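You operate a simulated robot arm through the tools that you are given. There is no shell and no other tool. Be economical: measure what you need, move in short steps, check, and stop when the job is done.

Carry out the task below with a simulated two-armed robot. There is one attempt and no reset: what you move stays moved.

Task
On the top deck of the trolley, fold the white cloth in half, so that its two long edges meet.

Only the result counts: the job must be done as asked and must still hold three seconds after the hand-in. Knocking over, shifting, dropping, spilling or breaking anything else fails it. Flat cloth is picked up by pressing the open fingertips on it (5 to 10 N) and closing them slowly along it; thin cloth reads only 2 to 8 mm in the jaws.

Robot
Two 7-joint arms with two-finger parallel grippers on one trunk, on a base that drives. Base frame: it is fixed to the floor where the robot stands at the start and does not move with it; the origin is under the middle of the robot, x ahead of it, y to its left, z up. Units: m, degrees, N and s.
The left shoulder is at the start at [0.07, 0.163, 1.357], the right one opposite. With the tool pointing down near the work surface each hand reaches from about 0.26 to 0.86 m from the robot's upright axis, wherever it stands, measured 20 degrees to its own side. Places, roughly: top deck of the trolley [0.6, 0, 0.9]. Payload 3.43 kg a hand.
The TCP of each hand is the grasp point between the finger pads, 0.034 m short of the fingertips. In the tool frame z runs along the fingers and y along their closing line. Largest opening 0.128 m; finger width 0.024, thickness 0.012; the body of the gripper, 0.048 by 0.13 m, starts 0.096 m behind the TCP.
Orientation is told as [roll, pitch, yaw] about the base's x, y, z axes, in that order, counted from this pose: with the fingers straight down and closing along the base's y, the tool's x points along the base's -x, its y along +y and its z along -z.

Tools
- The arms move only by the tool arm_command. It takes "left_rows", "right_rows" or both (then of equal length, played together; a hand with none holds still); each is a list of rows, each a list of 3 entries, a list of its own where there are three numbers: the shift along the tool's x, y, z in units of 150 mm (1.0 is 150 mm), then the turn, a rotation vector about the tool's x, y, z in units of 90 degrees (1.0 is 90 degrees), then the opening, from 0 (shut) to 1 (fully open). In form: [[[x, y, z], [rx, ry, rz], claw], ...]. A call has 1 to 20 rows; each row is the pose to reach, as a shift and turn from the pose commanded when the call began, along the tool's axes at that moment. A call with a number of a shift or a turn outside -1 to 1 is refused whole. A row lasts 0.2 s, in which the tool goes at most 0.05 m and 8.6 degrees; a call with a longer step from one row to the next is refused whole, and so is a gripper value outside its range. Where a pose cannot be reached the arm comes as near as it can. A force on the tool above 40 N (or 10 N above the force at the start of the call, whichever is more), or a blocked arm, ends the call early, and 0.2 s more pass. Each finger travels about 0.153 m/s and halts on what it meets, pressing with about 41 N; the grip force reading is that of the motor and also rises with nothing between the fingers. The clock runs only during rows and for 0.2 s after the last one: add rows that repeat a pose to give the fingers time. The reply holds the time, the measured pose of the TCP, the force on the tool along the base axes, the opening and the grip force, in the units named above and with some noise, with the torque about the TCP (base axes, N m) and any sound that the robot's microphone picked up, and new pictures: "views" is both (left out), scene, wrist or none (wrist: the cameras of the hands that moved).
- Cameras (640 x 400 px; columns grow to the right, rows downward): "scene" is now at [0.1237, 0.0053, 1.5588]; the picture's right is [0.07, -1.00, 0.00], its down [-0.78, -0.06, -0.62] and it looks along [0.62, 0.04, -0.78] (base axes); focal length 263 px, centre (320, 200). "left" rides on the left gripper at [0.076, 0.011, -0.16] in its tool frame; the picture's right is [-0.15, 0.99, 0.00], its down [-0.88, -0.13, -0.46] and it looks along [-0.45, -0.07, 0.89] (tool axes); focal length 234 px, centre (320, 200). "right" rides on the right gripper at [0.076, -0.011, -0.16] in its tool frame; the picture's right is [0.15, 0.99, 0.00], its down [-0.88, 0.13, -0.46] and it looks along [-0.45, 0.07, 0.89] (tool axes); focal length 234 px, centre (320, 200). There is no depth. A picture from a camera that has moved, and an enlarged one, comes with that camera's place and axes in the base frame and with its lens.
- move_column(by): slides the trunk up (or, below 0, down) by that many m; the arms and the scene camera ride with it, the base frame stays. It gives what a move gives, with no picture.
- steer(legs): drives the robot by 1 to 6 legs, each [ahead, left, turn to the left] in m, m and degrees, along the robot's own axes; the way and the turn of a leg run together, so that a leg with both is an arc; at most 1.5 m and 180 degrees a leg. The arms and the cameras ride along, it lands a little off, and it stops where it bumps. It gives what a move gives, and a new picture of the scene camera.
- aim_head(pan, tilt): turns the head with the scene camera to pan (to the left, within 86 degrees either way) and tilt (down, from -29 to 69), counted from straight ahead of the robot. It gives what a move gives, and a new picture of the scene camera.
- inspect(camera, box): a new picture of the part [left, top, right, bottom] of that camera's present view, enlarged. It takes no simulated time.
- finish_job(): hands the job in; it is judged then, once.

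Go step by step. Nothing tells you exact positions but the pictures and the camera data: compare them with the known pose of the tool, close in by small moves and look again before you grip or let go. The budget is 120 turns and 260 pictures, counting those below and the enlarged ones. Unless the task says otherwise, let go and move clear before handing in.

The tools are called after "Call:" by a JSON object that holds its "fn" and its "kwargs". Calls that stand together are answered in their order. arm_command: Moves the arms, as the interface text tells. Its arguments: {"type":"object","properties":{"left_rows":{"type":"array"},"right_rows":{"type":"array"},"views":{"type":"string","enum":["both","scene","wrist","none"]}},"required":[]} The other tools are called the same way: move_column (by) slides the trunk up or down; steer (legs) drives the base; aim_head (pan, tilt) turns the head that bears the scene camera; inspect (camera, box) takes an enlarged picture of a part of a camera's view; finish_job () hands the job in.

At the start:

```text
time: 0.0
left_ee_pos: [0.6101, 0.326, 1.1407]
left_tool_rot: [0.0, 0.0, 0.0]
left_force: [0.1, -0.3, -1.1]
left_ft_torque: [0.01, 0.0, 0.01]
left_opening: 0.1278
left_finger_force: 0.1
right_ee_pos: [0.6625, -0.2922, 1.0417]
right_tool_rot: [-0.4, -0.1, -0.6]
right_force: [0.0, 0.4, 0.4]
right_ft_torque: [0.01, 0.01, 0.01]
right_opening: 0.1283
right_finger_force: 0.1
trunk travel left (down, up): [-0.837, 0.103]
robot x, y, heading: [-0.0003, 0.0003, -0.1]
head pan, tilt: [4.1, 51.6]
```

scene: 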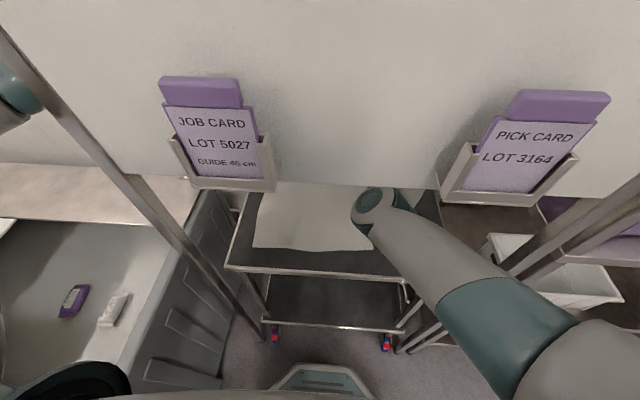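
right: 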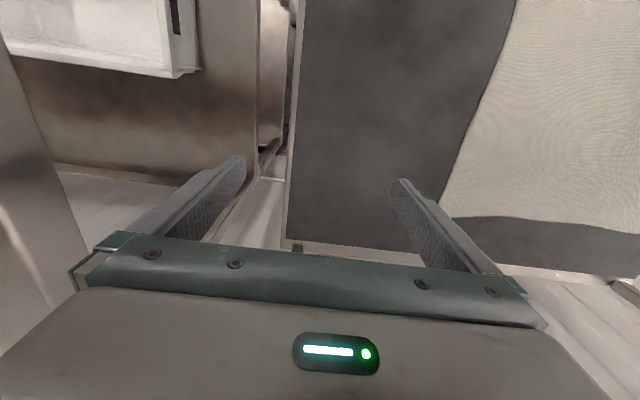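
left: 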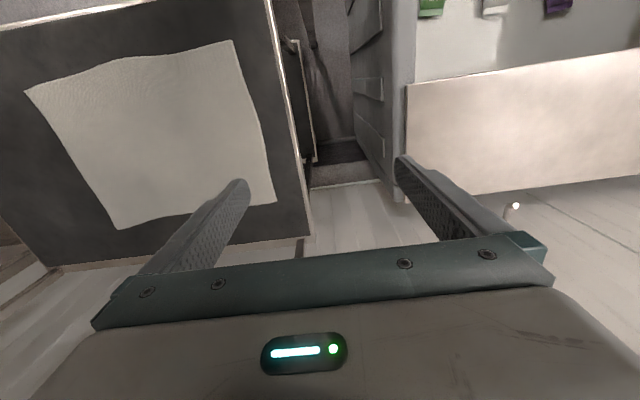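

I see the white cloth on the dark deck. From the left camera it spans about x 0.47–0.735 and y -0.12–0.22, so its long edges run along y. A board with cards hangs between the head and the hands, so I'll look at that first.

Call:
{"fn": "aim_head", "kwargs": {"pan": 0, "tilt": 25}}

Call:
{"fn": "inspect", "kwargs": {"camera": "left", "box": [0, 0, 320, 300]}}

```text
time: 0.9
left_ee_pos: [0.6101, 0.3266, 1.1402]
left_tool_rot: [-0.1, 0.1, 0.0]
left_force: [-0.1, 0.4, 0.5]
left_ft_torque: [0.02, 0.0, 0.02]
left_opening: 0.1282
left_finger_force: 0.1
right_ee_pos: [0.6631, -0.2937, 1.0425]
right_tool_rot: [-0.4, -0.1, -0.7]
right_force: [-0.7, 0.5, 0.5]
right_ft_torque: [-0.02, -0.03, -0.02]
right_opening: 0.1281
right_finger_force: 0.0
trunk travel left (down, up): [-0.837, 0.103]
robot x, y, heading: [-0.0009, 0.0013, -0.1]
head pan, tilt: [0.0, 25.0]
camera scene: at [0.1406, -0.0001, 1.5984], right [0.0, -1.0, 0.0], down [-0.42, 0.0, -0.91], along [0.91, 0.0, -0.42], focal length 263 px, centre (320, 200)
```

scene: 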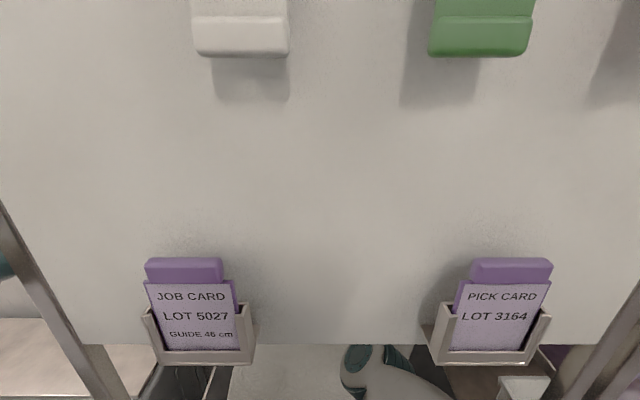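

```text
1.33 times, centred on (160, 150) of left
camera zoom: at [0.5346, 0.3363, 1.2993], right [0.15, 0.99, 0.0], down [0.88, -0.13, 0.46], along [0.45, -0.07, -0.89], focal length 312 px, centre (533, 267)
```

zoom: 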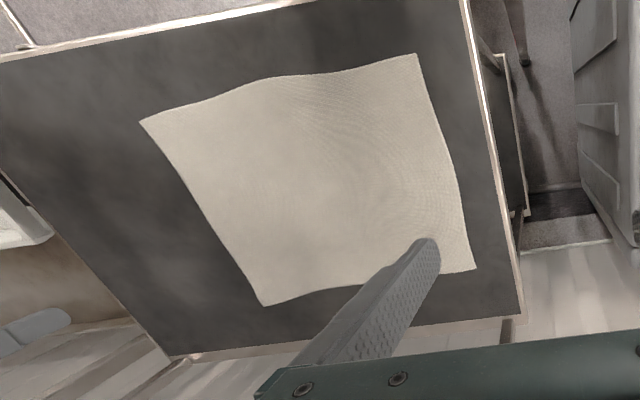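

The board is at about x 0.39 with its bottom edge near z 1.26, on posts at about y ±0.3. I'll look at how both arms pass around it.

Call:
{"fn": "aim_head", "kwargs": {"pan": 45, "tilt": 45}}

Call:
{"fn": "aim_head", "kwargs": {"pan": -40, "tilt": 50}}

```text
time: 2.0
left_ee_pos: [0.6104, 0.3256, 1.1412]
left_tool_rot: [0.0, 0.0, 0.0]
left_force: [0.4, -0.2, -0.1]
left_ft_torque: [-0.01, 0.06, -0.02]
left_opening: 0.128
left_finger_force: 0.0
right_ee_pos: [0.6636, -0.2931, 1.0434]
right_tool_rot: [-0.4, -0.1, -0.7]
right_force: [0.1, -0.5, -0.6]
right_ft_torque: [-0.02, -0.01, 0.01]
right_opening: 0.1278
right_finger_force: 0.1
trunk travel left (down, up): [-0.837, 0.103]
robot x, y, heading: [-0.002, -0.0032, 0.1]
head pan, tilt: [45.0, 45.0]
camera scene: at [0.106, 0.0574, 1.5679], right [0.71, -0.71, 0.0], down [-0.5, -0.5, -0.71], along [0.5, 0.5, -0.71], focal length 263 px, centre (320, 200)
```

scene: 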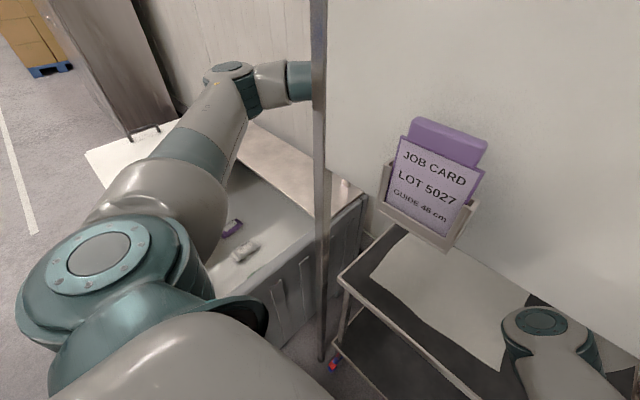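

```text
time: 3.6
left_ee_pos: [0.6091, 0.3253, 1.142]
left_tool_rot: [0.0, 0.0, 0.0]
left_force: [-0.1, 0.4, 0.0]
left_ft_torque: [0.0, -0.01, -0.01]
left_opening: 0.1279
left_finger_force: 0.1
right_ee_pos: [0.6622, -0.2931, 1.0417]
right_tool_rot: [-0.4, -0.1, -0.6]
right_force: [-0.7, 0.1, 0.6]
right_ft_torque: [0.0, 0.02, 0.0]
right_opening: 0.1278
right_finger_force: 0.0
trunk travel left (down, up): [-0.837, 0.103]
robot x, y, heading: [0.0003, -0.0036, 0.3]
head pan, tilt: [-40.0, 50.0]
camera scene: at [0.1075, -0.0495, 1.561], right [-0.64, -0.77, 0.0], down [-0.59, 0.49, -0.64], along [0.49, -0.41, -0.77], focal length 263 px, centre (320, 200)
```

scene: 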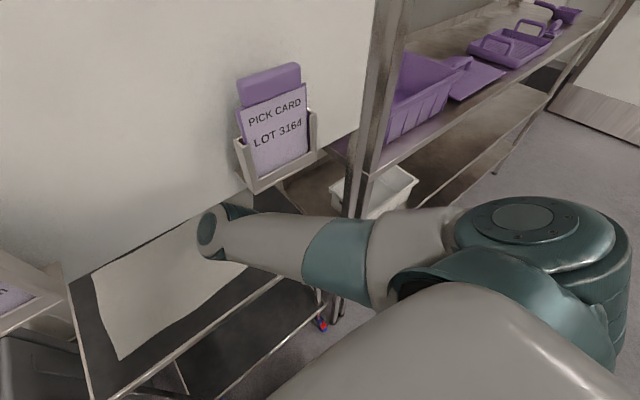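

The left arm passes outside the left post, and the right arm passes under the board with its elbow just below the board's edge. Lowering the trunk gains clearance and lets the head camera see under the board. I'll do it in parts and raise the right hand between them.

Call:
{"fn": "move_column", "kwargs": {"by": -0.06}}

Call:
{"fn": "arm_command", "kwargs": {"right_rows": [[[0, 0, -0.15], [0, 0, 0], 1], [[0, 0, -0.3], [0, 0, 0], 1], [[0, 0, -0.45], [0, 0, 0], 1], [[0, 0, -0.6], [0, 0, 0], 1]], "views": "none"}}

Call:
{"fn": "move_column", "kwargs": {"by": -0.07}}

Call:
{"fn": "aim_head", "kwargs": {"pan": 0, "tilt": 48}}

Call:
{"fn": "inspect", "kwargs": {"camera": "right", "box": [0, 0, 640, 400]}}

```text
time: 4.6
left_ee_pos: [0.6098, 0.3252, 1.0813]
left_tool_rot: [0.0, 0.0, 0.0]
left_force: [0.0, -0.4, -0.9]
left_ft_torque: [-0.02, -0.01, 0.01]
left_opening: 0.1279
left_finger_force: 0.0
right_ee_pos: [0.6634, -0.2939, 0.9827]
right_tool_rot: [-0.4, 0.0, -0.6]
right_force: [0.4, -0.6, 0.7]
right_ft_torque: [0.04, 0.01, 0.03]
right_opening: 0.1282
right_finger_force: 0.0
trunk travel left (down, up): [-0.777, 0.163]
robot x, y, heading: [-0.003, 0.0003, 0.1]
head pan, tilt: [-40.0, 50.0]
```

```text
time: 5.6
left_ee_pos: [0.6091, 0.326, 1.0811]
left_tool_rot: [0.0, 0.0, 0.1]
left_force: [1.1, 0.3, -0.4]
left_ft_torque: [0.01, 0.02, -0.01]
left_opening: 0.1278
left_finger_force: 0.0
right_ee_pos: [0.6779, -0.3084, 1.068]
right_tool_rot: [-0.4, -0.2, -0.5]
right_force: [0.2, -0.8, -0.2]
right_ft_torque: [-0.01, -0.01, -0.01]
right_opening: 0.128
right_finger_force: 0.0
right hand out of reach, approached as far as the arm can: row 1, 2, 3, 4
trunk travel left (down, up): [-0.777, 0.163]
robot x, y, heading: [-0.0026, -0.0031, -0.0]
head pan, tilt: [-40.0, 50.0]
```

```text
time: 6.7
left_ee_pos: [0.6093, 0.3264, 1.0109]
left_tool_rot: [0.0, -0.1, 0.0]
left_force: [-0.7, -0.4, -0.2]
left_ft_torque: [-0.04, -0.01, 0.0]
left_opening: 0.1281
left_finger_force: 0.1
right_ee_pos: [0.6786, -0.3085, 0.9982]
right_tool_rot: [-0.3, -0.1, -0.4]
right_force: [0.5, -0.3, -0.3]
right_ft_torque: [0.0, -0.02, -0.02]
right_opening: 0.1281
right_finger_force: 0.0
trunk travel left (down, up): [-0.707, 0.233]
robot x, y, heading: [0.0011, -0.0001, -0.2]
head pan, tilt: [-40.0, 50.0]
```

```text
time: 7.8
left_ee_pos: [0.6097, 0.3271, 1.0114]
left_tool_rot: [0.0, 0.0, 0.0]
left_force: [-0.5, 0.4, -0.7]
left_ft_torque: [0.02, -0.03, 0.01]
left_opening: 0.1282
left_finger_force: 0.1
right_ee_pos: [0.6783, -0.3087, 0.9975]
right_tool_rot: [-0.4, -0.2, -0.5]
right_force: [0.3, 0.5, 0.1]
right_ft_torque: [-0.03, 0.0, -0.02]
right_opening: 0.1281
right_finger_force: 0.0
trunk travel left (down, up): [-0.707, 0.233]
robot x, y, heading: [0.0008, 0.0037, 0.1]
head pan, tilt: [0.0, 48.0]
camera scene: at [0.1272, -0.0002, 1.4337], right [0.0, -1.0, 0.0], down [-0.74, 0.0, -0.67], along [0.67, 0.0, -0.74], focal length 263 px, centre (320, 200)
```

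scene: 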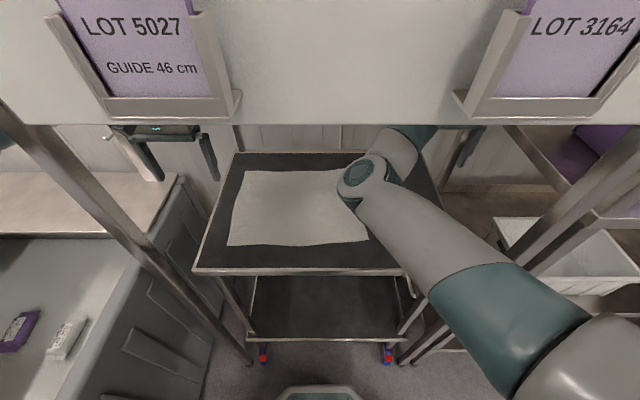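

```text
1.00 times, centred on (320, 200) of right (not enlarged: the box is as wide or as high as the picture)
camera zoom: at [0.6018, -0.3189, 1.1577], right [-0.14, 0.99, -0.01], down [0.88, 0.13, 0.46], along [0.45, 0.06, -0.89], focal length 234 px, centre (320, 200)
```

zoom: 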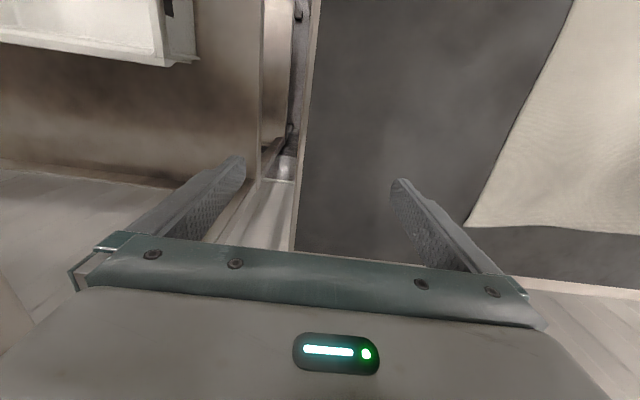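

Now the head camera sees the whole deck under the board, and both views give the near edge at x≈0.47, y from -0.115 to 0.216. I'll move the right hand part of the way to its near corner and check where its elbow goes.

Call:
{"fn": "arm_command", "kwargs": {"right_rows": [[[0.1, 0.1, 0], [0, 0, 0], 1], [[0.25, 0.22, 0], [0, 0, 0], 1], [[0.4, 0.34, 0], [0, 0, 0], 1], [[0.55, 0.46, 0], [0, 0, 0], 1], [[0.7, 0.58, 0], [0, 0, 0], 1]], "views": "scene"}}

```text
time: 9.0
left_ee_pos: [0.6091, 0.3261, 1.0104]
left_tool_rot: [0.0, 0.0, 0.0]
left_force: [-0.1, 0.3, 1.0]
left_ft_torque: [0.01, 0.01, -0.02]
left_opening: 0.1282
left_finger_force: 0.0
right_ee_pos: [0.6697, -0.3056, 0.9629]
right_tool_rot: [-0.4, -0.1, -0.5]
right_force: [1.0, 0.3, -0.4]
right_ft_torque: [0.01, 0.03, -0.02]
right_opening: 0.1282
right_finger_force: 0.0
right hand out of reach, approached as far as the arm can: row 1, 2, 3, 4, 5
trunk travel left (down, up): [-0.707, 0.233]
robot x, y, heading: [0.001, 0.0002, -0.1]
head pan, tilt: [0.0, 48.0]
camera scene: at [0.1272, 0.0, 1.4337], right [0.0, -1.0, 0.0], down [-0.74, 0.0, -0.67], along [0.67, 0.0, -0.74], focal length 263 px, centre (320, 200)
```

scene: 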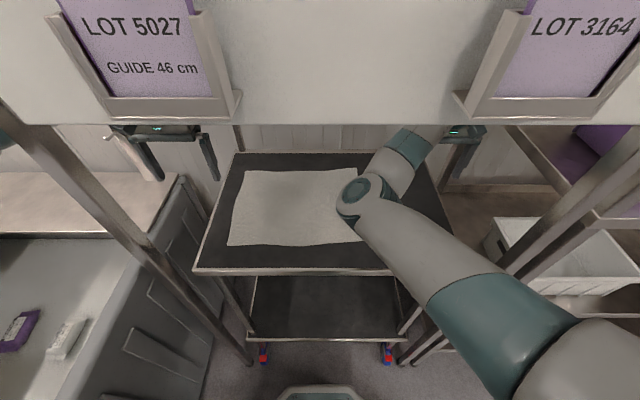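

The right arm is stopped by some joint limit in this posture. I'll test whether turning the tool frees it.

Call:
{"fn": "arm_command", "kwargs": {"right_rows": [[[0, 0, 0], [0, 0, 0.08], 1], [[0, 0, 0], [0, 0, 0.16], 1], [[0, 0, 0], [0, 0, 0.24], 1], [[0, 0, 0], [0, 0, 0.32], 1]], "views": "none"}}

Call:
{"fn": "arm_command", "kwargs": {"right_rows": [[[0, 0, 0], [0, 0, -0.08], 1], [[0, 0, 0], [0, 0, -0.16], 1], [[0, 0, 0], [0, 0, -0.24], 1], [[0, 0, 0], [0, 0, -0.32], 1], [[0, 0, 0], [0, 0, -0.4], 1], [[0, 0, 0], [0, 0, -0.48], 1], [[0, 0, 0], [0, 0, -0.56], 1], [[0, 0, 0], [0, 0, -0.64], 1]], "views": "scene"}}

```text
time: 10.0
left_ee_pos: [0.6105, 0.3254, 1.0113]
left_tool_rot: [-0.1, -0.1, 0.0]
left_force: [0.4, -0.2, 0.0]
left_ft_torque: [0.01, -0.01, -0.02]
left_opening: 0.1281
left_finger_force: 0.1
right_ee_pos: [0.6703, -0.3114, 0.9656]
right_tool_rot: [-0.2, -0.3, -29.5]
right_force: [0.5, 1.4, -0.2]
right_ft_torque: [0.01, -0.01, 0.02]
right_opening: 0.1281
right_finger_force: 0.1
trunk travel left (down, up): [-0.707, 0.233]
robot x, y, heading: [0.0021, -0.001, -0.3]
head pan, tilt: [0.0, 48.0]
```

```text
time: 11.8
left_ee_pos: [0.611, 0.3264, 1.0114]
left_tool_rot: [0.0, 0.0, 0.0]
left_force: [-0.9, 0.7, 0.1]
left_ft_torque: [0.02, 0.0, 0.02]
left_opening: 0.1277
left_finger_force: 0.0
right_ee_pos: [0.6709, -0.3128, 0.9664]
right_tool_rot: [-0.4, 0.0, 28.5]
right_force: [0.1, 0.1, -1.2]
right_ft_torque: [-0.01, 0.01, 0.01]
right_opening: 0.1281
right_finger_force: 0.1
trunk travel left (down, up): [-0.707, 0.233]
robot x, y, heading: [0.0008, -0.0002, -0.0]
head pan, tilt: [0.0, 48.0]
camera scene: at [0.1272, -0.0001, 1.4337], right [0.0, -1.0, 0.0], down [-0.74, 0.0, -0.67], along [0.67, 0.0, -0.74], focal length 263 px, centre (320, 200)
```

scene: 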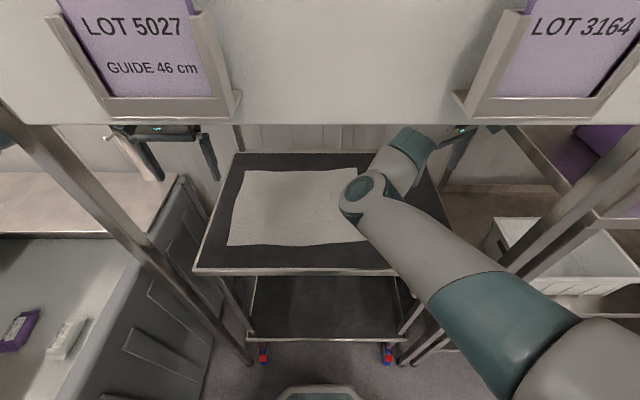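

Yaw is free, so that isn't the limit. I'll set yaw back to zero and probe single directions.

Call:
{"fn": "arm_command", "kwargs": {"right_rows": [[[0, 0, 0], [0, 0, 0.08], 1], [[0, 0, 0], [0, 0, 0.16], 1], [[0, 0, 0], [0, 0, 0.24], 1], [[0, 0, 0], [0, 0, 0.316], 1]], "views": "none"}}

Call:
{"fn": "arm_command", "kwargs": {"right_rows": [[[0.15, 0, 0], [0, 0, 0], 1], [[0.3, 0, 0], [0, 0, 0], 1]], "views": "none"}}

Call:
{"fn": "arm_command", "kwargs": {"right_rows": [[[0, 0.15, 0], [0, 0, 0], 1], [[0, 0.3, 0], [0, 0, 0], 1]], "views": "none"}}

Call:
{"fn": "arm_command", "kwargs": {"right_rows": [[[0, 0, 0], [0.08, 0, 0], 1], [[0, 0, 0], [0.16, 0, 0], 1]], "views": "none"}}

Call:
{"fn": "arm_command", "kwargs": {"right_rows": [[[0.15, 0.15, 0], [0, 0, 0], 1], [[0.3, 0.3, 0], [0, 0, 0], 1]], "views": "none"}}

```text
time: 12.8
left_ee_pos: [0.6101, 0.3267, 1.0114]
left_tool_rot: [0.0, -0.1, 0.0]
left_force: [0.1, -0.5, 0.8]
left_ft_torque: [0.03, 0.01, -0.04]
left_opening: 0.1282
left_finger_force: 0.1
right_ee_pos: [0.6708, -0.3133, 0.9651]
right_tool_rot: [-0.4, -0.2, -0.3]
right_force: [-1.5, -0.2, 0.5]
right_ft_torque: [0.01, 0.0, 0.02]
right_opening: 0.1281
right_finger_force: 0.0
trunk travel left (down, up): [-0.707, 0.233]
robot x, y, heading: [0.001, 0.0006, -0.0]
head pan, tilt: [0.0, 48.0]
```

```text
time: 13.4
left_ee_pos: [0.6105, 0.326, 1.0124]
left_tool_rot: [0.0, 0.0, 0.0]
left_force: [0.5, -0.6, 0.3]
left_ft_torque: [0.02, 0.04, -0.01]
left_opening: 0.1281
left_finger_force: 0.0
right_ee_pos: [0.6415, -0.332, 0.9592]
right_tool_rot: [-0.4, -0.1, -0.2]
right_force: [-0.2, 0.6, -0.6]
right_ft_torque: [0.04, 0.01, -0.01]
right_opening: 0.1278
right_finger_force: 0.0
right hand out of reach, approached as far as the arm can: row 1, 2
trunk travel left (down, up): [-0.707, 0.233]
robot x, y, heading: [0.0011, 0.004, 0.0]
head pan, tilt: [0.0, 48.0]
```

```text
time: 14.0
left_ee_pos: [0.61, 0.3262, 1.0106]
left_tool_rot: [0.0, 0.0, 0.0]
left_force: [0.2, 0.3, -0.1]
left_ft_torque: [0.0, -0.01, 0.01]
left_opening: 0.128
left_finger_force: 0.0
right_ee_pos: [0.6626, -0.3064, 0.95]
right_tool_rot: [-0.5, -0.1, -0.3]
right_force: [-0.4, 0.2, -0.5]
right_ft_torque: [-0.04, 0.02, -0.02]
right_opening: 0.1279
right_finger_force: 0.1
right hand out of reach, approached as far as the arm can: row 1, 2
trunk travel left (down, up): [-0.707, 0.233]
robot x, y, heading: [-0.0002, 0.0009, 0.1]
head pan, tilt: [0.0, 48.0]
```

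```text
time: 14.6
left_ee_pos: [0.6099, 0.3252, 1.0132]
left_tool_rot: [0.0, 0.1, 0.0]
left_force: [0.6, -0.5, -0.3]
left_ft_torque: [0.02, 0.0, -0.04]
left_opening: 0.1279
left_finger_force: 0.1
right_ee_pos: [0.6649, -0.3159, 0.9564]
right_tool_rot: [-15.2, -0.9, -1.0]
right_force: [0.0, 0.5, -0.5]
right_ft_torque: [0.0, -0.02, 0.02]
right_opening: 0.1279
right_finger_force: 0.1
trunk travel left (down, up): [-0.707, 0.233]
robot x, y, heading: [0.0001, -0.0019, 0.2]
head pan, tilt: [0.0, 48.0]
```

```text
time: 15.3
left_ee_pos: [0.6078, 0.3276, 1.0125]
left_tool_rot: [-0.1, -0.2, 0.1]
left_force: [-0.2, 0.2, -0.1]
left_ft_torque: [-0.01, -0.03, 0.02]
left_opening: 0.1281
left_finger_force: 0.1
right_ee_pos: [0.6519, -0.314, 0.9545]
right_tool_rot: [-16.2, -3.1, -2.4]
right_force: [-7.0, 6.9, 12.2]
right_ft_torque: [1.12, 0.42, 0.4]
right_opening: 0.1281
right_finger_force: 0.0
right hand out of reach, approached as far as the arm can: row 1, 2
trunk travel left (down, up): [-0.707, 0.233]
robot x, y, heading: [-0.0016, -0.0042, 0.1]
head pan, tilt: [0.0, 48.0]
stopped in row 2 (right hand): the force on the tool passed its limit at 43 N (the readings are from after the stop); the commanded pose is now the measured one
```

That was contact: the tilted open finger touched the trolley's rim. I'll back off upward and look.

Call:
{"fn": "arm_command", "kwargs": {"right_rows": [[[0, 0, -0.1], [-0.03, 0, 0], 1], [[0, 0, -0.2], [-0.1, 0, 0], 1], [[0, 0, -0.3], [-0.17, 0, 0], 1]], "views": "both"}}

```text
time: 16.1
left_ee_pos: [0.6103, 0.3246, 1.0114]
left_tool_rot: [0.0, 0.0, 0.1]
left_force: [0.4, 0.5, -0.4]
left_ft_torque: [0.03, 0.0, 0.01]
left_opening: 0.128
left_finger_force: 0.1
right_ee_pos: [0.6691, -0.3157, 0.9861]
right_tool_rot: [-0.7, -2.9, -2.1]
right_force: [0.8, 0.3, -0.2]
right_ft_torque: [0.01, 0.01, 0.0]
right_opening: 0.1281
right_finger_force: 0.1
right hand out of reach, approached as far as the arm can: row 2, 3
trunk travel left (down, up): [-0.707, 0.233]
robot x, y, heading: [0.0007, 0.0001, 0.0]
head pan, tilt: [0.0, 48.0]
camera scene: at [0.1281, -0.0006, 1.4335], right [0.0, -1.0, 0.0], down [-0.74, 0.0, -0.67], along [0.67, 0.0, -0.74], focal length 263 px, centre (320, 200)
camera right: at [0.5844, -0.3229, 1.1432], right [-0.11, 0.99, -0.02], down [0.86, 0.1, 0.5], along [0.5, 0.04, -0.87], focal length 234 px, centre (320, 200)
```

scene: 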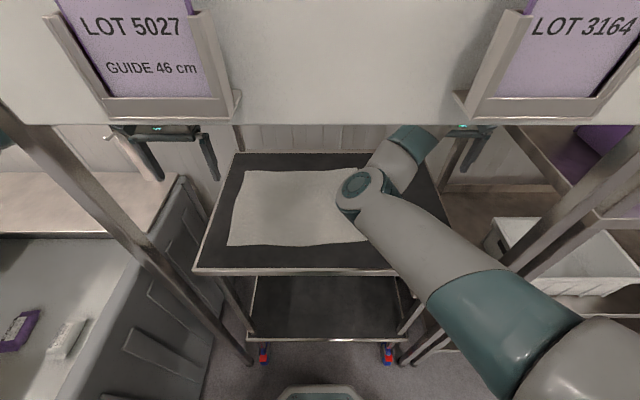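
right: 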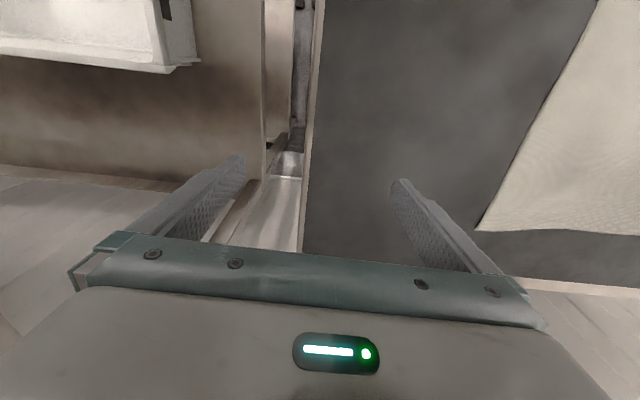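

The trolley hasn't moved. Now I'll test what the left arm can reach: a short move toward the cloth at the same height.

Call:
{"fn": "arm_command", "kwargs": {"left_rows": [[[0, -0.15, 0], [0, 0, 0], 1], [[0, -0.3, 0], [0, 0, 0], 1], [[0, -0.45, 0], [0, 0, 0], 1], [[0, -0.6, 0], [0, 0, 0], 1]], "views": "both"}}

Call:
{"fn": "aim_head", "kwargs": {"pan": 40, "tilt": 40}}

```text
time: 17.1
left_ee_pos: [0.61, 0.2363, 1.0122]
left_tool_rot: [0.1, 0.0, 0.1]
left_force: [-0.9, 0.3, 0.3]
left_ft_torque: [-0.03, 0.01, 0.01]
left_opening: 0.1282
left_finger_force: 0.1
right_ee_pos: [0.6688, -0.3185, 0.9863]
right_tool_rot: [-0.7, -2.9, -2.2]
right_force: [0.5, -0.7, -0.2]
right_ft_torque: [-0.01, 0.04, 0.0]
right_opening: 0.128
right_finger_force: 0.0
trunk travel left (down, up): [-0.707, 0.233]
robot x, y, heading: [0.0034, 0.0009, -0.1]
head pan, tilt: [0.0, 48.0]
camera scene: at [0.128, -0.0011, 1.4337], right [0.0, -1.0, 0.0], down [-0.74, 0.0, -0.67], along [0.67, 0.0, -0.74], focal length 263 px, centre (320, 200)
camera left: at [0.5351, 0.2467, 1.1693], right [0.14, 0.99, 0.0], down [0.88, -0.13, 0.46], along [0.45, -0.06, -0.89], focal length 234 px, centre (320, 200)
```

scene: 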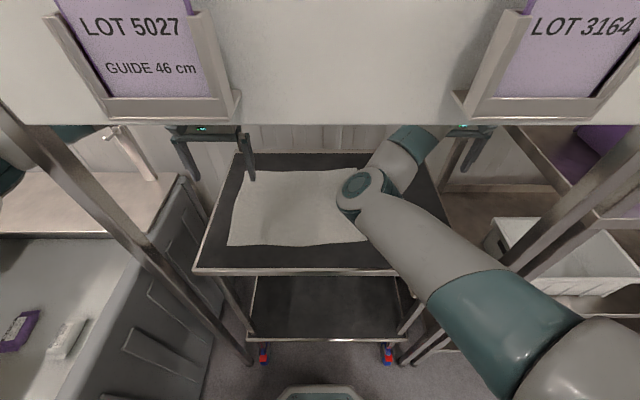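
left: 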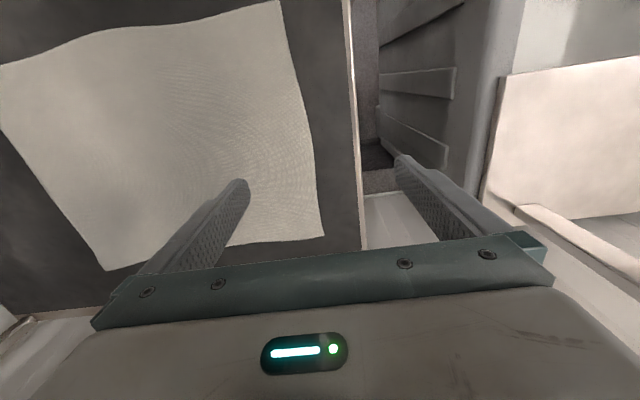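

```text
time: 18.2
left_ee_pos: [0.6109, 0.2381, 1.0114]
left_tool_rot: [0.0, 0.0, 0.1]
left_force: [-0.5, -0.8, -0.1]
left_ft_torque: [0.01, -0.03, -0.01]
left_opening: 0.128
left_finger_force: 0.0
right_ee_pos: [0.6684, -0.3168, 0.9868]
right_tool_rot: [-0.8, -2.9, -2.3]
right_force: [0.3, 0.5, 0.3]
right_ft_torque: [0.01, 0.0, -0.01]
right_opening: 0.1281
right_finger_force: 0.0
trunk travel left (down, up): [-0.707, 0.233]
robot x, y, heading: [-0.0009, -0.0047, -0.1]
head pan, tilt: [40.0, 40.0]
camera scene: at [0.1139, 0.0545, 1.4452], right [0.64, -0.77, 0.0], down [-0.49, -0.41, -0.77], along [0.59, 0.49, -0.64], focal length 263 px, centre (320, 200)
```

scene: 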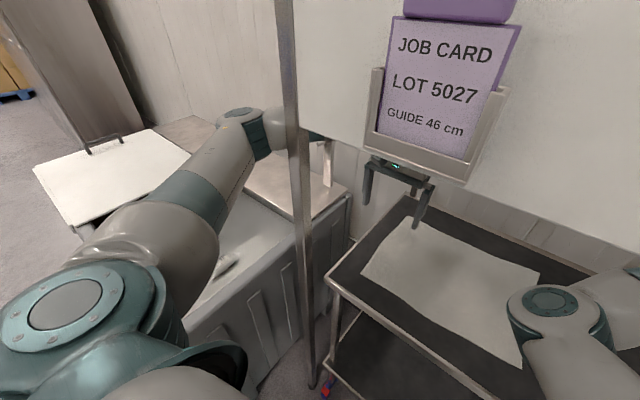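

The left arm moves freely. The right arm looks blocked by a wrist-bend limit, because its elbow hangs low and inside. I'll tilt the right tool so the fingers point forward and right, along the forearm, and see if that frees it.

Call:
{"fn": "arm_command", "kwargs": {"right_rows": [[[0, 0, -0.03], [0.05, -0.05, 0], 1], [[0, 0, -0.1], [0.1, -0.1, 0], 1], [[0, 0, -0.2], [0.15, -0.15, 0], 1], [[0, 0, -0.3], [0.2, -0.2, 0], 1]], "views": "none"}}

Call:
{"fn": "arm_command", "kwargs": {"right_rows": [[[0.12, 0.12, 0], [0, 0, 0], 1], [[0.24, 0.24, 0], [0, 0, 0], 1], [[0.36, 0.36, 0], [0, 0, 0], 1]], "views": "none"}}

Call:
{"fn": "aim_head", "kwargs": {"pan": 0, "tilt": 48}}

```text
time: 19.2
left_ee_pos: [0.6094, 0.2369, 1.0119]
left_tool_rot: [0.0, -0.1, 0.2]
left_force: [0.0, 0.0, -0.7]
left_ft_torque: [-0.01, -0.05, -0.01]
left_opening: 0.1279
left_finger_force: 0.0
right_ee_pos: [0.6698, -0.3349, 1.0468]
right_tool_rot: [-20.3, -21.9, -0.3]
right_force: [-0.1, 0.4, -0.3]
right_ft_torque: [-0.03, 0.01, -0.02]
right_opening: 0.128
right_finger_force: 0.1
trunk travel left (down, up): [-0.707, 0.233]
robot x, y, heading: [0.0015, -0.0015, -0.1]
head pan, tilt: [40.0, 40.0]
```

```text
time: 20.2
left_ee_pos: [0.5996, 0.2406, 1.015]
left_tool_rot: [-0.1, -0.4, 0.1]
left_force: [-0.3, -0.6, 0.6]
left_ft_torque: [-0.03, 0.02, -0.03]
left_opening: 0.1279
left_finger_force: 0.0
right_ee_pos: [0.6136, -0.314, 1.0244]
right_tool_rot: [-23.4, -23.0, -1.6]
right_force: [-0.1, 0.1, 0.0]
right_ft_torque: [0.0, 0.03, 0.01]
right_opening: 0.1277
right_finger_force: 0.0
trunk travel left (down, up): [-0.707, 0.233]
robot x, y, heading: [0.0007, -0.0001, 0.3]
head pan, tilt: [40.0, 40.0]
stopped in row 3 (right hand): the arm was blocked; the commanded pose is now the measured one
```

```text
time: 21.3
left_ee_pos: [0.6, 0.2397, 1.0169]
left_tool_rot: [0.0, -0.6, 0.1]
left_force: [-0.5, 1.3, -0.4]
left_ft_torque: [0.02, 0.0, 0.0]
left_opening: 0.1281
left_finger_force: 0.0
right_ee_pos: [0.6135, -0.3135, 1.0231]
right_tool_rot: [-23.4, -22.9, -1.6]
right_force: [-0.1, 0.0, 0.5]
right_ft_torque: [-0.01, -0.02, 0.02]
right_opening: 0.1278
right_finger_force: 0.1
trunk travel left (down, up): [-0.707, 0.233]
robot x, y, heading: [-0.0026, -0.0036, 0.0]
head pan, tilt: [0.0, 48.0]
camera scene: at [0.1131, 0.0035, 1.4351], right [0.0, -1.0, 0.0], down [-0.74, 0.0, -0.68], along [0.68, 0.0, -0.74], focal length 263 px, centre (320, 200)
```

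scene: 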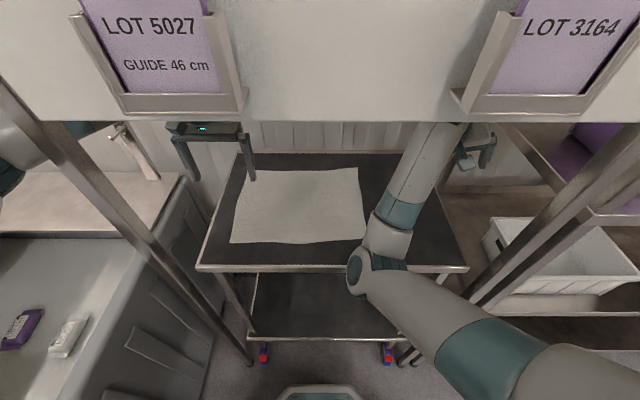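

The right elbow dropped and is now pressing on the trolley's near rim, pushing the robot back slightly. I'll reverse that move straight away.

Call:
{"fn": "arm_command", "kwargs": {"right_rows": [[[-0.1, -0.1, 0], [0, 0, 0], 1], [[-0.2, -0.2, 0], [0, 0, 0], 1], [[-0.3, -0.3, 0], [0, 0, 0], 1]], "views": "scene"}}

```text
time: 22.1
left_ee_pos: [0.6107, 0.2365, 1.0099]
left_tool_rot: [0.0, 0.0, -0.1]
left_force: [0.2, -0.4, -0.6]
left_ft_torque: [0.0, 0.02, 0.02]
left_opening: 0.1282
left_finger_force: 0.1
right_ee_pos: [0.6579, -0.3562, 1.0477]
right_tool_rot: [-23.1, -22.2, -1.6]
right_force: [0.2, 0.2, 0.5]
right_ft_torque: [-0.02, -0.01, -0.02]
right_opening: 0.1277
right_finger_force: 0.1
trunk travel left (down, up): [-0.707, 0.233]
robot x, y, heading: [-0.0023, 0.0006, -0.0]
head pan, tilt: [0.0, 48.0]
camera scene: at [0.128, -0.0005, 1.4332], right [0.0, -1.0, 0.0], down [-0.74, 0.0, -0.67], along [0.67, 0.0, -0.74], focal length 263 px, centre (320, 200)
```

scene: 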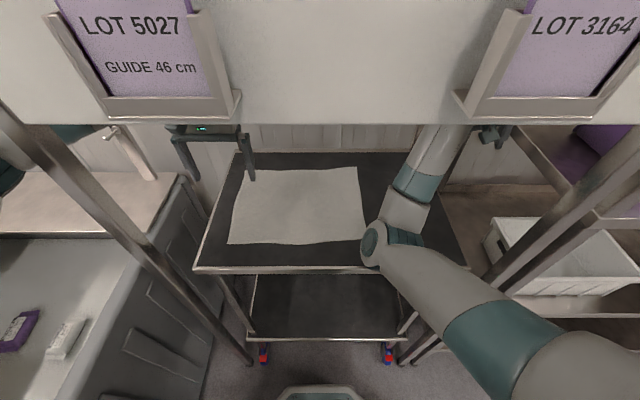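

The robot has sprung back and the trolley is unmoved. The right elbow hangs low, so I need the trunk higher relative to the deck. I'll raise it to its original height, set the right tool vertical again and lower the hand.

Call:
{"fn": "move_column", "kwargs": {"by": 0.13}}

Call:
{"fn": "arm_command", "kwargs": {"right_rows": [[[0, 0, 0.15], [-0.05, 0.05, 0], 1], [[0, 0, 0.3], [-0.1, 0.1, 0], 1], [[0, 0, 0.45], [-0.15, 0.15, 0], 1], [[0, 0, 0.6], [-0.2, 0.2, 0], 1], [[0, 0, 0.75], [-0.25, 0.24, 0], 1]], "views": "scene"}}

```text
time: 22.9
left_ee_pos: [0.6089, 0.2403, 1.0609]
left_tool_rot: [0.0, 0.1, 0.3]
left_force: [-0.3, -0.6, -0.3]
left_ft_torque: [0.0, -0.03, 0.01]
left_opening: 0.1279
left_finger_force: 0.2
right_ee_pos: [0.658, -0.3456, 1.0909]
right_tool_rot: [-22.2, -21.1, -1.1]
right_force: [9.8, 8.2, -11.9]
right_ft_torque: [0.95, 0.1, 0.76]
right_opening: 0.1205
right_finger_force: 0.0
trunk travel left (down, up): [-0.757, 0.183]
robot x, y, heading: [-0.0026, 0.0015, 0.4]
head pan, tilt: [0.0, 48.0]
stopped: the force on the tool passed its limit at 46 N (the readings are from after the stop); the commanded pose is now the measured one
```

```text
time: 23.5
left_ee_pos: [0.6048, 0.2429, 1.0614]
left_tool_rot: [-0.1, -0.1, 0.4]
left_force: [0.4, 0.4, 0.7]
left_ft_torque: [-0.01, 0.04, -0.02]
left_opening: 0.1279
left_finger_force: 0.1
right_ee_pos: [0.669, -0.3545, 1.0664]
right_tool_rot: [-13.9, -14.4, -3.5]
right_force: [-8.0, 21.0, 4.7]
right_ft_torque: [-0.93, -0.17, -0.51]
right_opening: 0.1179
right_finger_force: 0.0
trunk travel left (down, up): [-0.757, 0.183]
robot x, y, heading: [-0.0019, 0.0021, 0.5]
head pan, tilt: [0.0, 48.0]
stopped in row 2 (right hand): the force on the tool passed its limit at 46 N (the readings are from after the stop); the commanded pose is now the measured one
camera scene: at [0.1241, 0.0059, 1.4844], right [0.0, -1.0, 0.0], down [-0.74, -0.01, -0.67], along [0.67, 0.0, -0.74], focal length 263 px, centre (320, 200)
```

scene: 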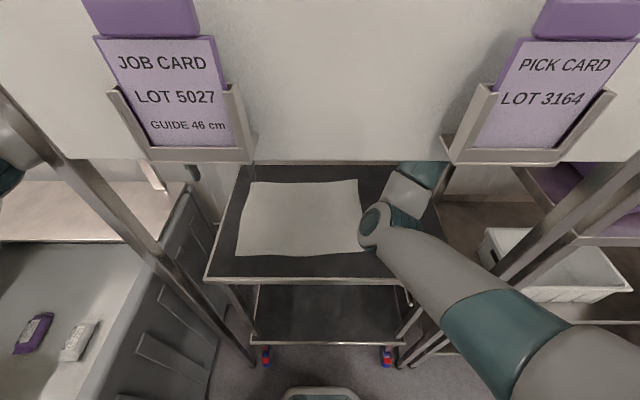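

The right finger is touching the shelf on the right. I'll look through the right camera before freeing it.

Call:
{"fn": "inspect", "kwargs": {"camera": "right", "box": [0, 0, 640, 400]}}

```text
1.00 times, centred on (320, 200) of right (not enlarged: the box is as wide or as high as the picture)
camera zoom: at [0.5573, -0.3208, 1.2005], right [-0.03, 0.96, -0.27], down [0.76, 0.19, 0.62], along [0.65, -0.19, -0.74], focal length 234 px, centre (320, 200)
```

zoom: 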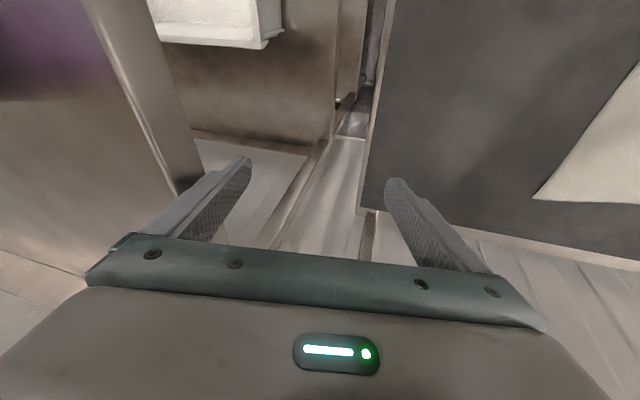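

The shelf edge presses on the outside of the right finger. Closing the fingers pulls it away, and then I'll shift left and lower.

Call:
{"fn": "arm_command", "kwargs": {"right_rows": [[[0, 0, 0], [0, 0, 0], 0.6], [[0, 0, 0], [0, 0, 0], 0.3], [[0, 0, 0], [0, 0, 0], 0.1], [[0, 0.05, 0], [-0.03, 0, 0], 0.1], [[0, 0.12, 0], [-0.08, 0.04, 0], 0.1], [[0, 0.2, 0.05], [-0.14, 0.09, 0], 0.1]], "views": "both"}}

```text
time: 24.9
left_ee_pos: [0.6087, 0.2379, 1.0618]
left_tool_rot: [-0.1, -0.1, 0.3]
left_force: [-1.5, 0.2, 0.6]
left_ft_torque: [-0.01, 0.02, 0.0]
left_opening: 0.1281
left_finger_force: 0.0
right_ee_pos: [0.6739, -0.3351, 1.0492]
right_tool_rot: [-1.0, -6.4, -4.8]
right_force: [0.1, 0.2, -0.4]
right_ft_torque: [0.01, 0.03, 0.01]
right_opening: 0.0129
right_finger_force: 0.0
trunk travel left (down, up): [-0.757, 0.183]
robot x, y, heading: [-0.0016, 0.0012, 0.0]
head pan, tilt: [0.0, 48.0]
camera scene: at [0.1264, 0.0006, 1.4841], right [0.0, -1.0, 0.0], down [-0.74, 0.0, -0.67], along [0.67, 0.0, -0.74], focal length 263 px, centre (320, 200)
camera right: at [0.5809, -0.3359, 1.2008], right [-0.06, 1.0, -0.03], down [0.83, 0.07, 0.55], along [0.55, 0.01, -0.84], focal length 234 px, centre (320, 200)
```

scene: 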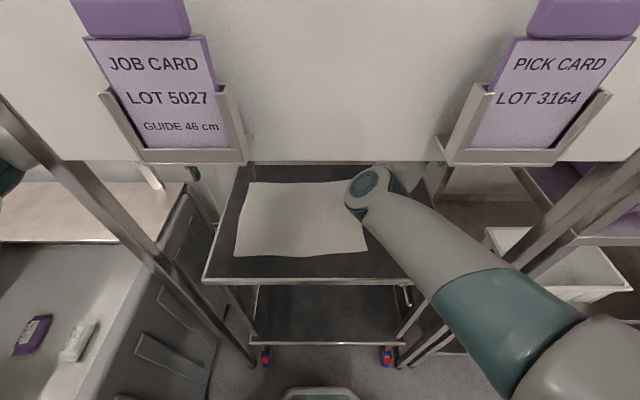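
right: 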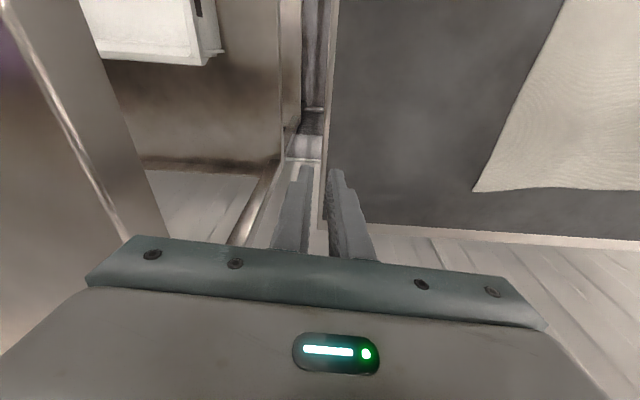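

It's free and nothing has shifted. I'll move the right hand left, away from the shelf, while lowering a little, and check how far the arm follows.

Call:
{"fn": "arm_command", "kwargs": {"right_rows": [[[0, 0.1, 0.1], [0, 0.02, 0], 0.1], [[0, 0.25, 0.2], [0, 0.04, 0], 0.1], [[0, 0.4, 0.3], [0, 0.06, 0], 0.1], [[0, 0.55, 0.35], [0, 0.06, 0], 0.1], [[0, 0.7, 0.35], [0, 0.06, 0], 0.1]], "views": "scene"}}

```text
time: 26.1
left_ee_pos: [0.6078, 0.2383, 1.0616]
left_tool_rot: [0.0, -0.1, 0.3]
left_force: [0.0, 0.9, -0.3]
left_ft_torque: [0.0, -0.01, 0.02]
left_opening: 0.1281
left_finger_force: 0.2
right_ee_pos: [0.7021, -0.2384, 0.9872]
right_tool_rot: [-1.1, -1.0, -4.9]
right_force: [0.4, -0.6, -0.5]
right_ft_torque: [-0.02, 0.02, 0.03]
right_opening: 0.0129
right_finger_force: 0.1
right hand out of reach, approached as far as the arm can: row 3, 4, 5
trunk travel left (down, up): [-0.757, 0.183]
robot x, y, heading: [-0.0009, 0.0017, 0.4]
head pan, tilt: [0.0, 48.0]
camera scene: at [0.1258, 0.0017, 1.4843], right [0.0, -1.0, 0.0], down [-0.74, 0.0, -0.67], along [0.67, 0.0, -0.74], focal length 263 px, centre (320, 200)
```

scene: 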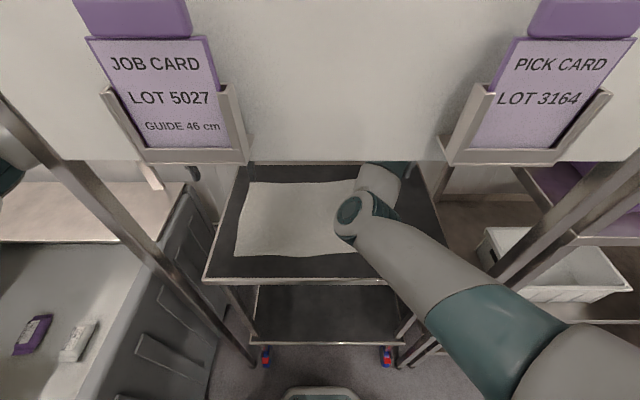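

That worked: the right hand is over the deck at y -0.24. I'll raise the trunk 0.08 for more wrist room, then bring the hand down and further in.

Call:
{"fn": "move_column", "kwargs": {"by": 0.08}}

Call:
{"fn": "arm_command", "kwargs": {"right_rows": [[[0, 0.1, 0.15], [0, 0, 0], 0.1], [[0, 0.2, 0.3], [0, 0, 0], 0.1], [[0, 0.3, 0.45], [0, 0, 0], 0.1], [[0, 0.45, 0.5], [0, 0, 0], 0.1], [[0, 0.6, 0.5], [0, 0, 0], 0.1], [[0, 0.75, 0.5], [0, 0, 0], 0.1]], "views": "both"}}

```text
time: 27.2
left_ee_pos: [0.6076, 0.2394, 1.1412]
left_tool_rot: [0.0, 0.0, 0.2]
left_force: [0.3, -0.3, 1.0]
left_ft_torque: [0.01, -0.02, -0.01]
left_opening: 0.1279
left_finger_force: 0.0
right_ee_pos: [0.7017, -0.2393, 1.0668]
right_tool_rot: [-1.1, -1.1, -4.9]
right_force: [-0.7, 0.0, 0.0]
right_ft_torque: [0.05, -0.03, -0.01]
right_opening: 0.0128
right_finger_force: 0.0
trunk travel left (down, up): [-0.837, 0.103]
robot x, y, heading: [-0.008, -0.0007, 0.1]
head pan, tilt: [0.0, 48.0]
```

```text
time: 28.8
left_ee_pos: [0.608, 0.2387, 1.1415]
left_tool_rot: [0.0, 0.0, 0.2]
left_force: [0.1, -0.3, -0.7]
left_ft_torque: [0.02, -0.01, 0.0]
left_opening: 0.128
left_finger_force: 0.0
right_ee_pos: [0.7273, -0.1592, 1.0084]
right_tool_rot: [-1.8, -2.9, -7.2]
right_force: [0.3, 0.0, 0.7]
right_ft_torque: [-0.04, -0.03, -0.02]
right_opening: 0.013
right_finger_force: 0.1
trunk travel left (down, up): [-0.837, 0.103]
robot x, y, heading: [-0.0025, -0.0019, -0.0]
head pan, tilt: [0.0, 48.0]
stopped in row 6 (right hand): the arm was blocked; the commanded pose is now the measured one
camera scene: at [0.1257, 0.0008, 1.5643], right [0.0, -1.0, 0.0], down [-0.74, 0.0, -0.67], along [0.67, 0.0, -0.74], focal length 263 px, centre (320, 200)
camera right: at [0.643, -0.1562, 1.1658], right [-0.02, 1.0, -0.04], down [0.87, 0.04, 0.5], along [0.5, -0.02, -0.87], focal length 234 px, centre (320, 200)
```

scene: 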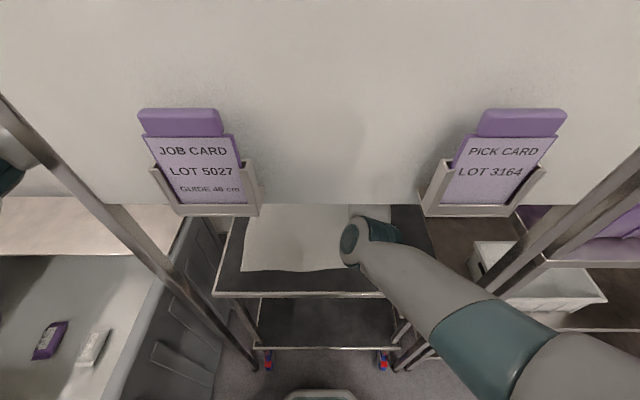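
right: 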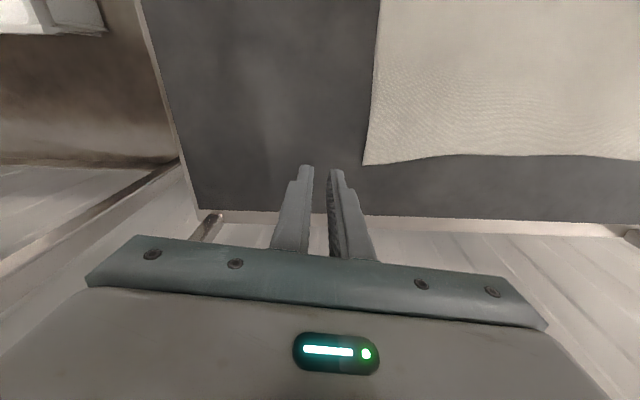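

The right arm got blocked again near y -0.16, with no force on the hand, so its low inner elbow is a poor posture here. I'll back it off a little. Then I'll test the left arm with its fingers tilted back toward the robot, which keeps its forearm clear of the post.

Call:
{"fn": "arm_command", "kwargs": {"right_rows": [[[0, -0.1, 0], [0, 0, 0], 0.1], [[0, -0.25, 0], [0, 0, 0], 0.1], [[0, -0.4, -0.1], [0, 0, 0], 0.1], [[0, -0.4, -0.1], [0, 0, 0], 0.1], [[0, -0.4, -0.1], [0, 0, 0], 0.1]], "left_rows": [[[0, 0, 0.05], [0, 0.09, 0], 1], [[0, 0, 0.1], [0, 0.18, 0], 1], [[0, 0, 0.2], [0, 0.27, 0], 1], [[0, 0, 0.3], [0, 0.36, 0], 1], [[0, 0, 0.4], [0, 0.44, 0], 1]], "views": "both"}}

Call:
{"fn": "aim_head", "kwargs": {"pan": 35, "tilt": 45}}

```text
time: 30.0
left_ee_pos: [0.6028, 0.2615, 1.0815]
left_tool_rot: [-1.1, 39.3, 0.2]
left_force: [-0.3, -0.2, -0.9]
left_ft_torque: [-0.01, 0.03, 0.02]
left_opening: 0.1281
left_finger_force: 0.1
right_ee_pos: [0.7144, -0.1949, 1.0326]
right_tool_rot: [-2.5, -3.1, -6.6]
right_force: [0.3, -1.0, 0.5]
right_ft_torque: [0.01, 0.04, 0.0]
right_opening: 0.0129
right_finger_force: 0.0
trunk travel left (down, up): [-0.837, 0.103]
robot x, y, heading: [-0.0016, 0.0004, 0.5]
head pan, tilt: [0.0, 48.0]
camera scene: at [0.1192, 0.0256, 1.5654], right [0.01, -1.0, 0.01], down [-0.74, -0.02, -0.67], along [0.67, -0.01, -0.74], focal length 263 px, centre (320, 200)
camera right: at [0.6307, -0.1903, 1.1891], right [-0.03, 1.0, -0.05], down [0.87, 0.05, 0.5], along [0.5, -0.03, -0.87], focal length 234 px, centre (320, 200)
camera left: at [0.6446, 0.276, 1.252], right [0.1, 0.99, -0.11], down [0.97, -0.12, -0.2], along [-0.21, -0.08, -0.97], focal length 234 px, centre (320, 200)
```

scene: 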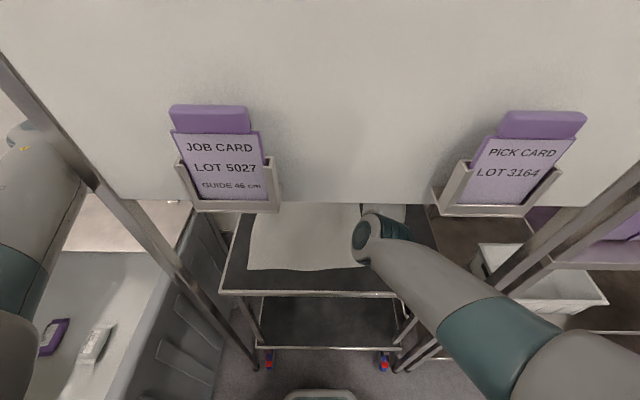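
right: 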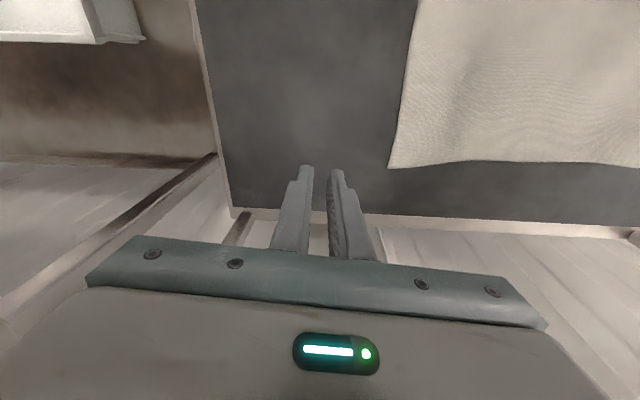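
left: 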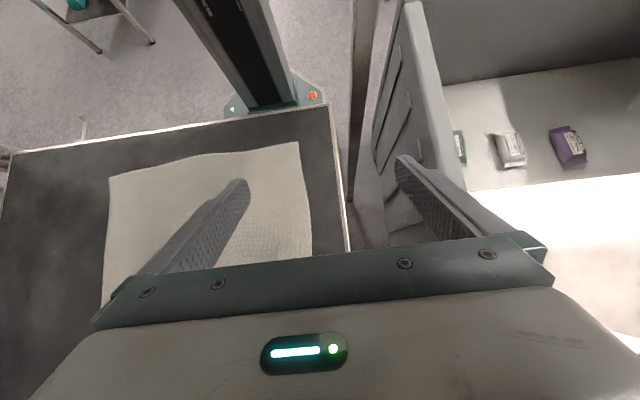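

```text
time: 31.0
left_ee_pos: [0.6019, 0.2599, 1.0812]
left_tool_rot: [-1.3, 39.2, 0.0]
left_force: [-0.4, -0.8, 0.3]
left_ft_torque: [0.01, -0.04, 0.0]
left_opening: 0.1281
left_finger_force: 0.0
right_ee_pos: [0.7139, -0.1975, 1.0326]
right_tool_rot: [-2.6, -3.2, -6.7]
right_force: [0.0, 0.2, 0.2]
right_ft_torque: [0.02, 0.0, 0.03]
right_opening: 0.0127
right_finger_force: 0.1
trunk travel left (down, up): [-0.837, 0.103]
robot x, y, heading: [-0.0027, 0.0004, 0.4]
head pan, tilt: [35.0, 45.0]
camera scene: at [0.1055, 0.0722, 1.5683], right [0.58, -0.82, 0.02], down [-0.57, -0.42, -0.7], along [0.58, 0.4, -0.71], focal length 263 px, centre (320, 200)
```

scene: 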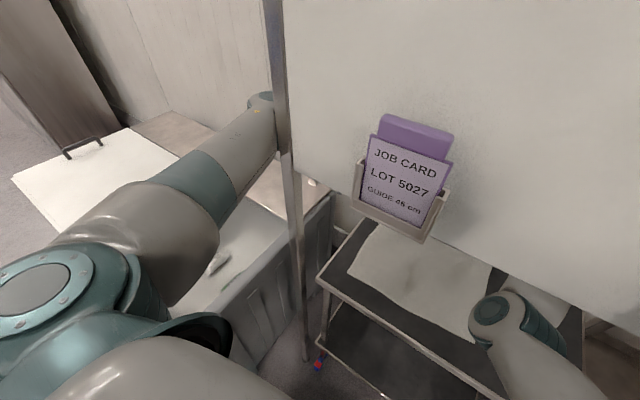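

The left upper arm is now leaning on the post and pushing the torso sideways. I'll undo that tilt at once.

Call:
{"fn": "arm_command", "kwargs": {"left_rows": [[[0, 0.03, 0], [0, -0.09, 0], 1], [[0, 0.06, 0], [0, -0.18, 0], 1], [[0, 0.1, 0], [0, -0.27, 0], 1], [[0, 0.15, 0], [0, -0.36, 0], 1], [[0, 0.2, 0], [0, -0.44, 0], 1]], "views": "scene"}}

```text
time: 32.2
left_ee_pos: [0.6065, 0.2703, 1.0822]
left_tool_rot: [0.0, -0.1, 0.2]
left_force: [0.5, 0.3, 0.8]
left_ft_torque: [-0.01, -0.01, 0.02]
left_opening: 0.1279
left_finger_force: 0.1
right_ee_pos: [0.7173, -0.2157, 1.0269]
right_tool_rot: [-1.6, -2.7, -7.0]
right_force: [-0.5, 0.3, 0.1]
right_ft_torque: [-0.01, -0.05, 0.04]
right_opening: 0.0128
right_finger_force: 0.0
trunk travel left (down, up): [-0.837, 0.103]
robot x, y, heading: [-0.0027, 0.0028, 0.2]
head pan, tilt: [35.0, 45.0]
camera scene: at [0.1124, 0.0487, 1.5685], right [0.58, -0.82, 0.0], down [-0.58, -0.41, -0.71], along [0.58, 0.41, -0.71], focal length 263 px, centre (320, 200)
```

scene: 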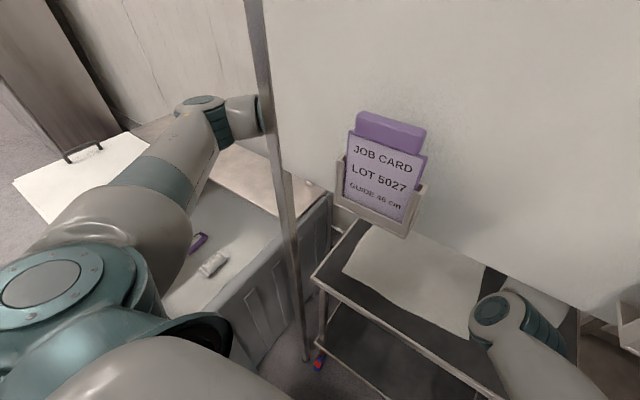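

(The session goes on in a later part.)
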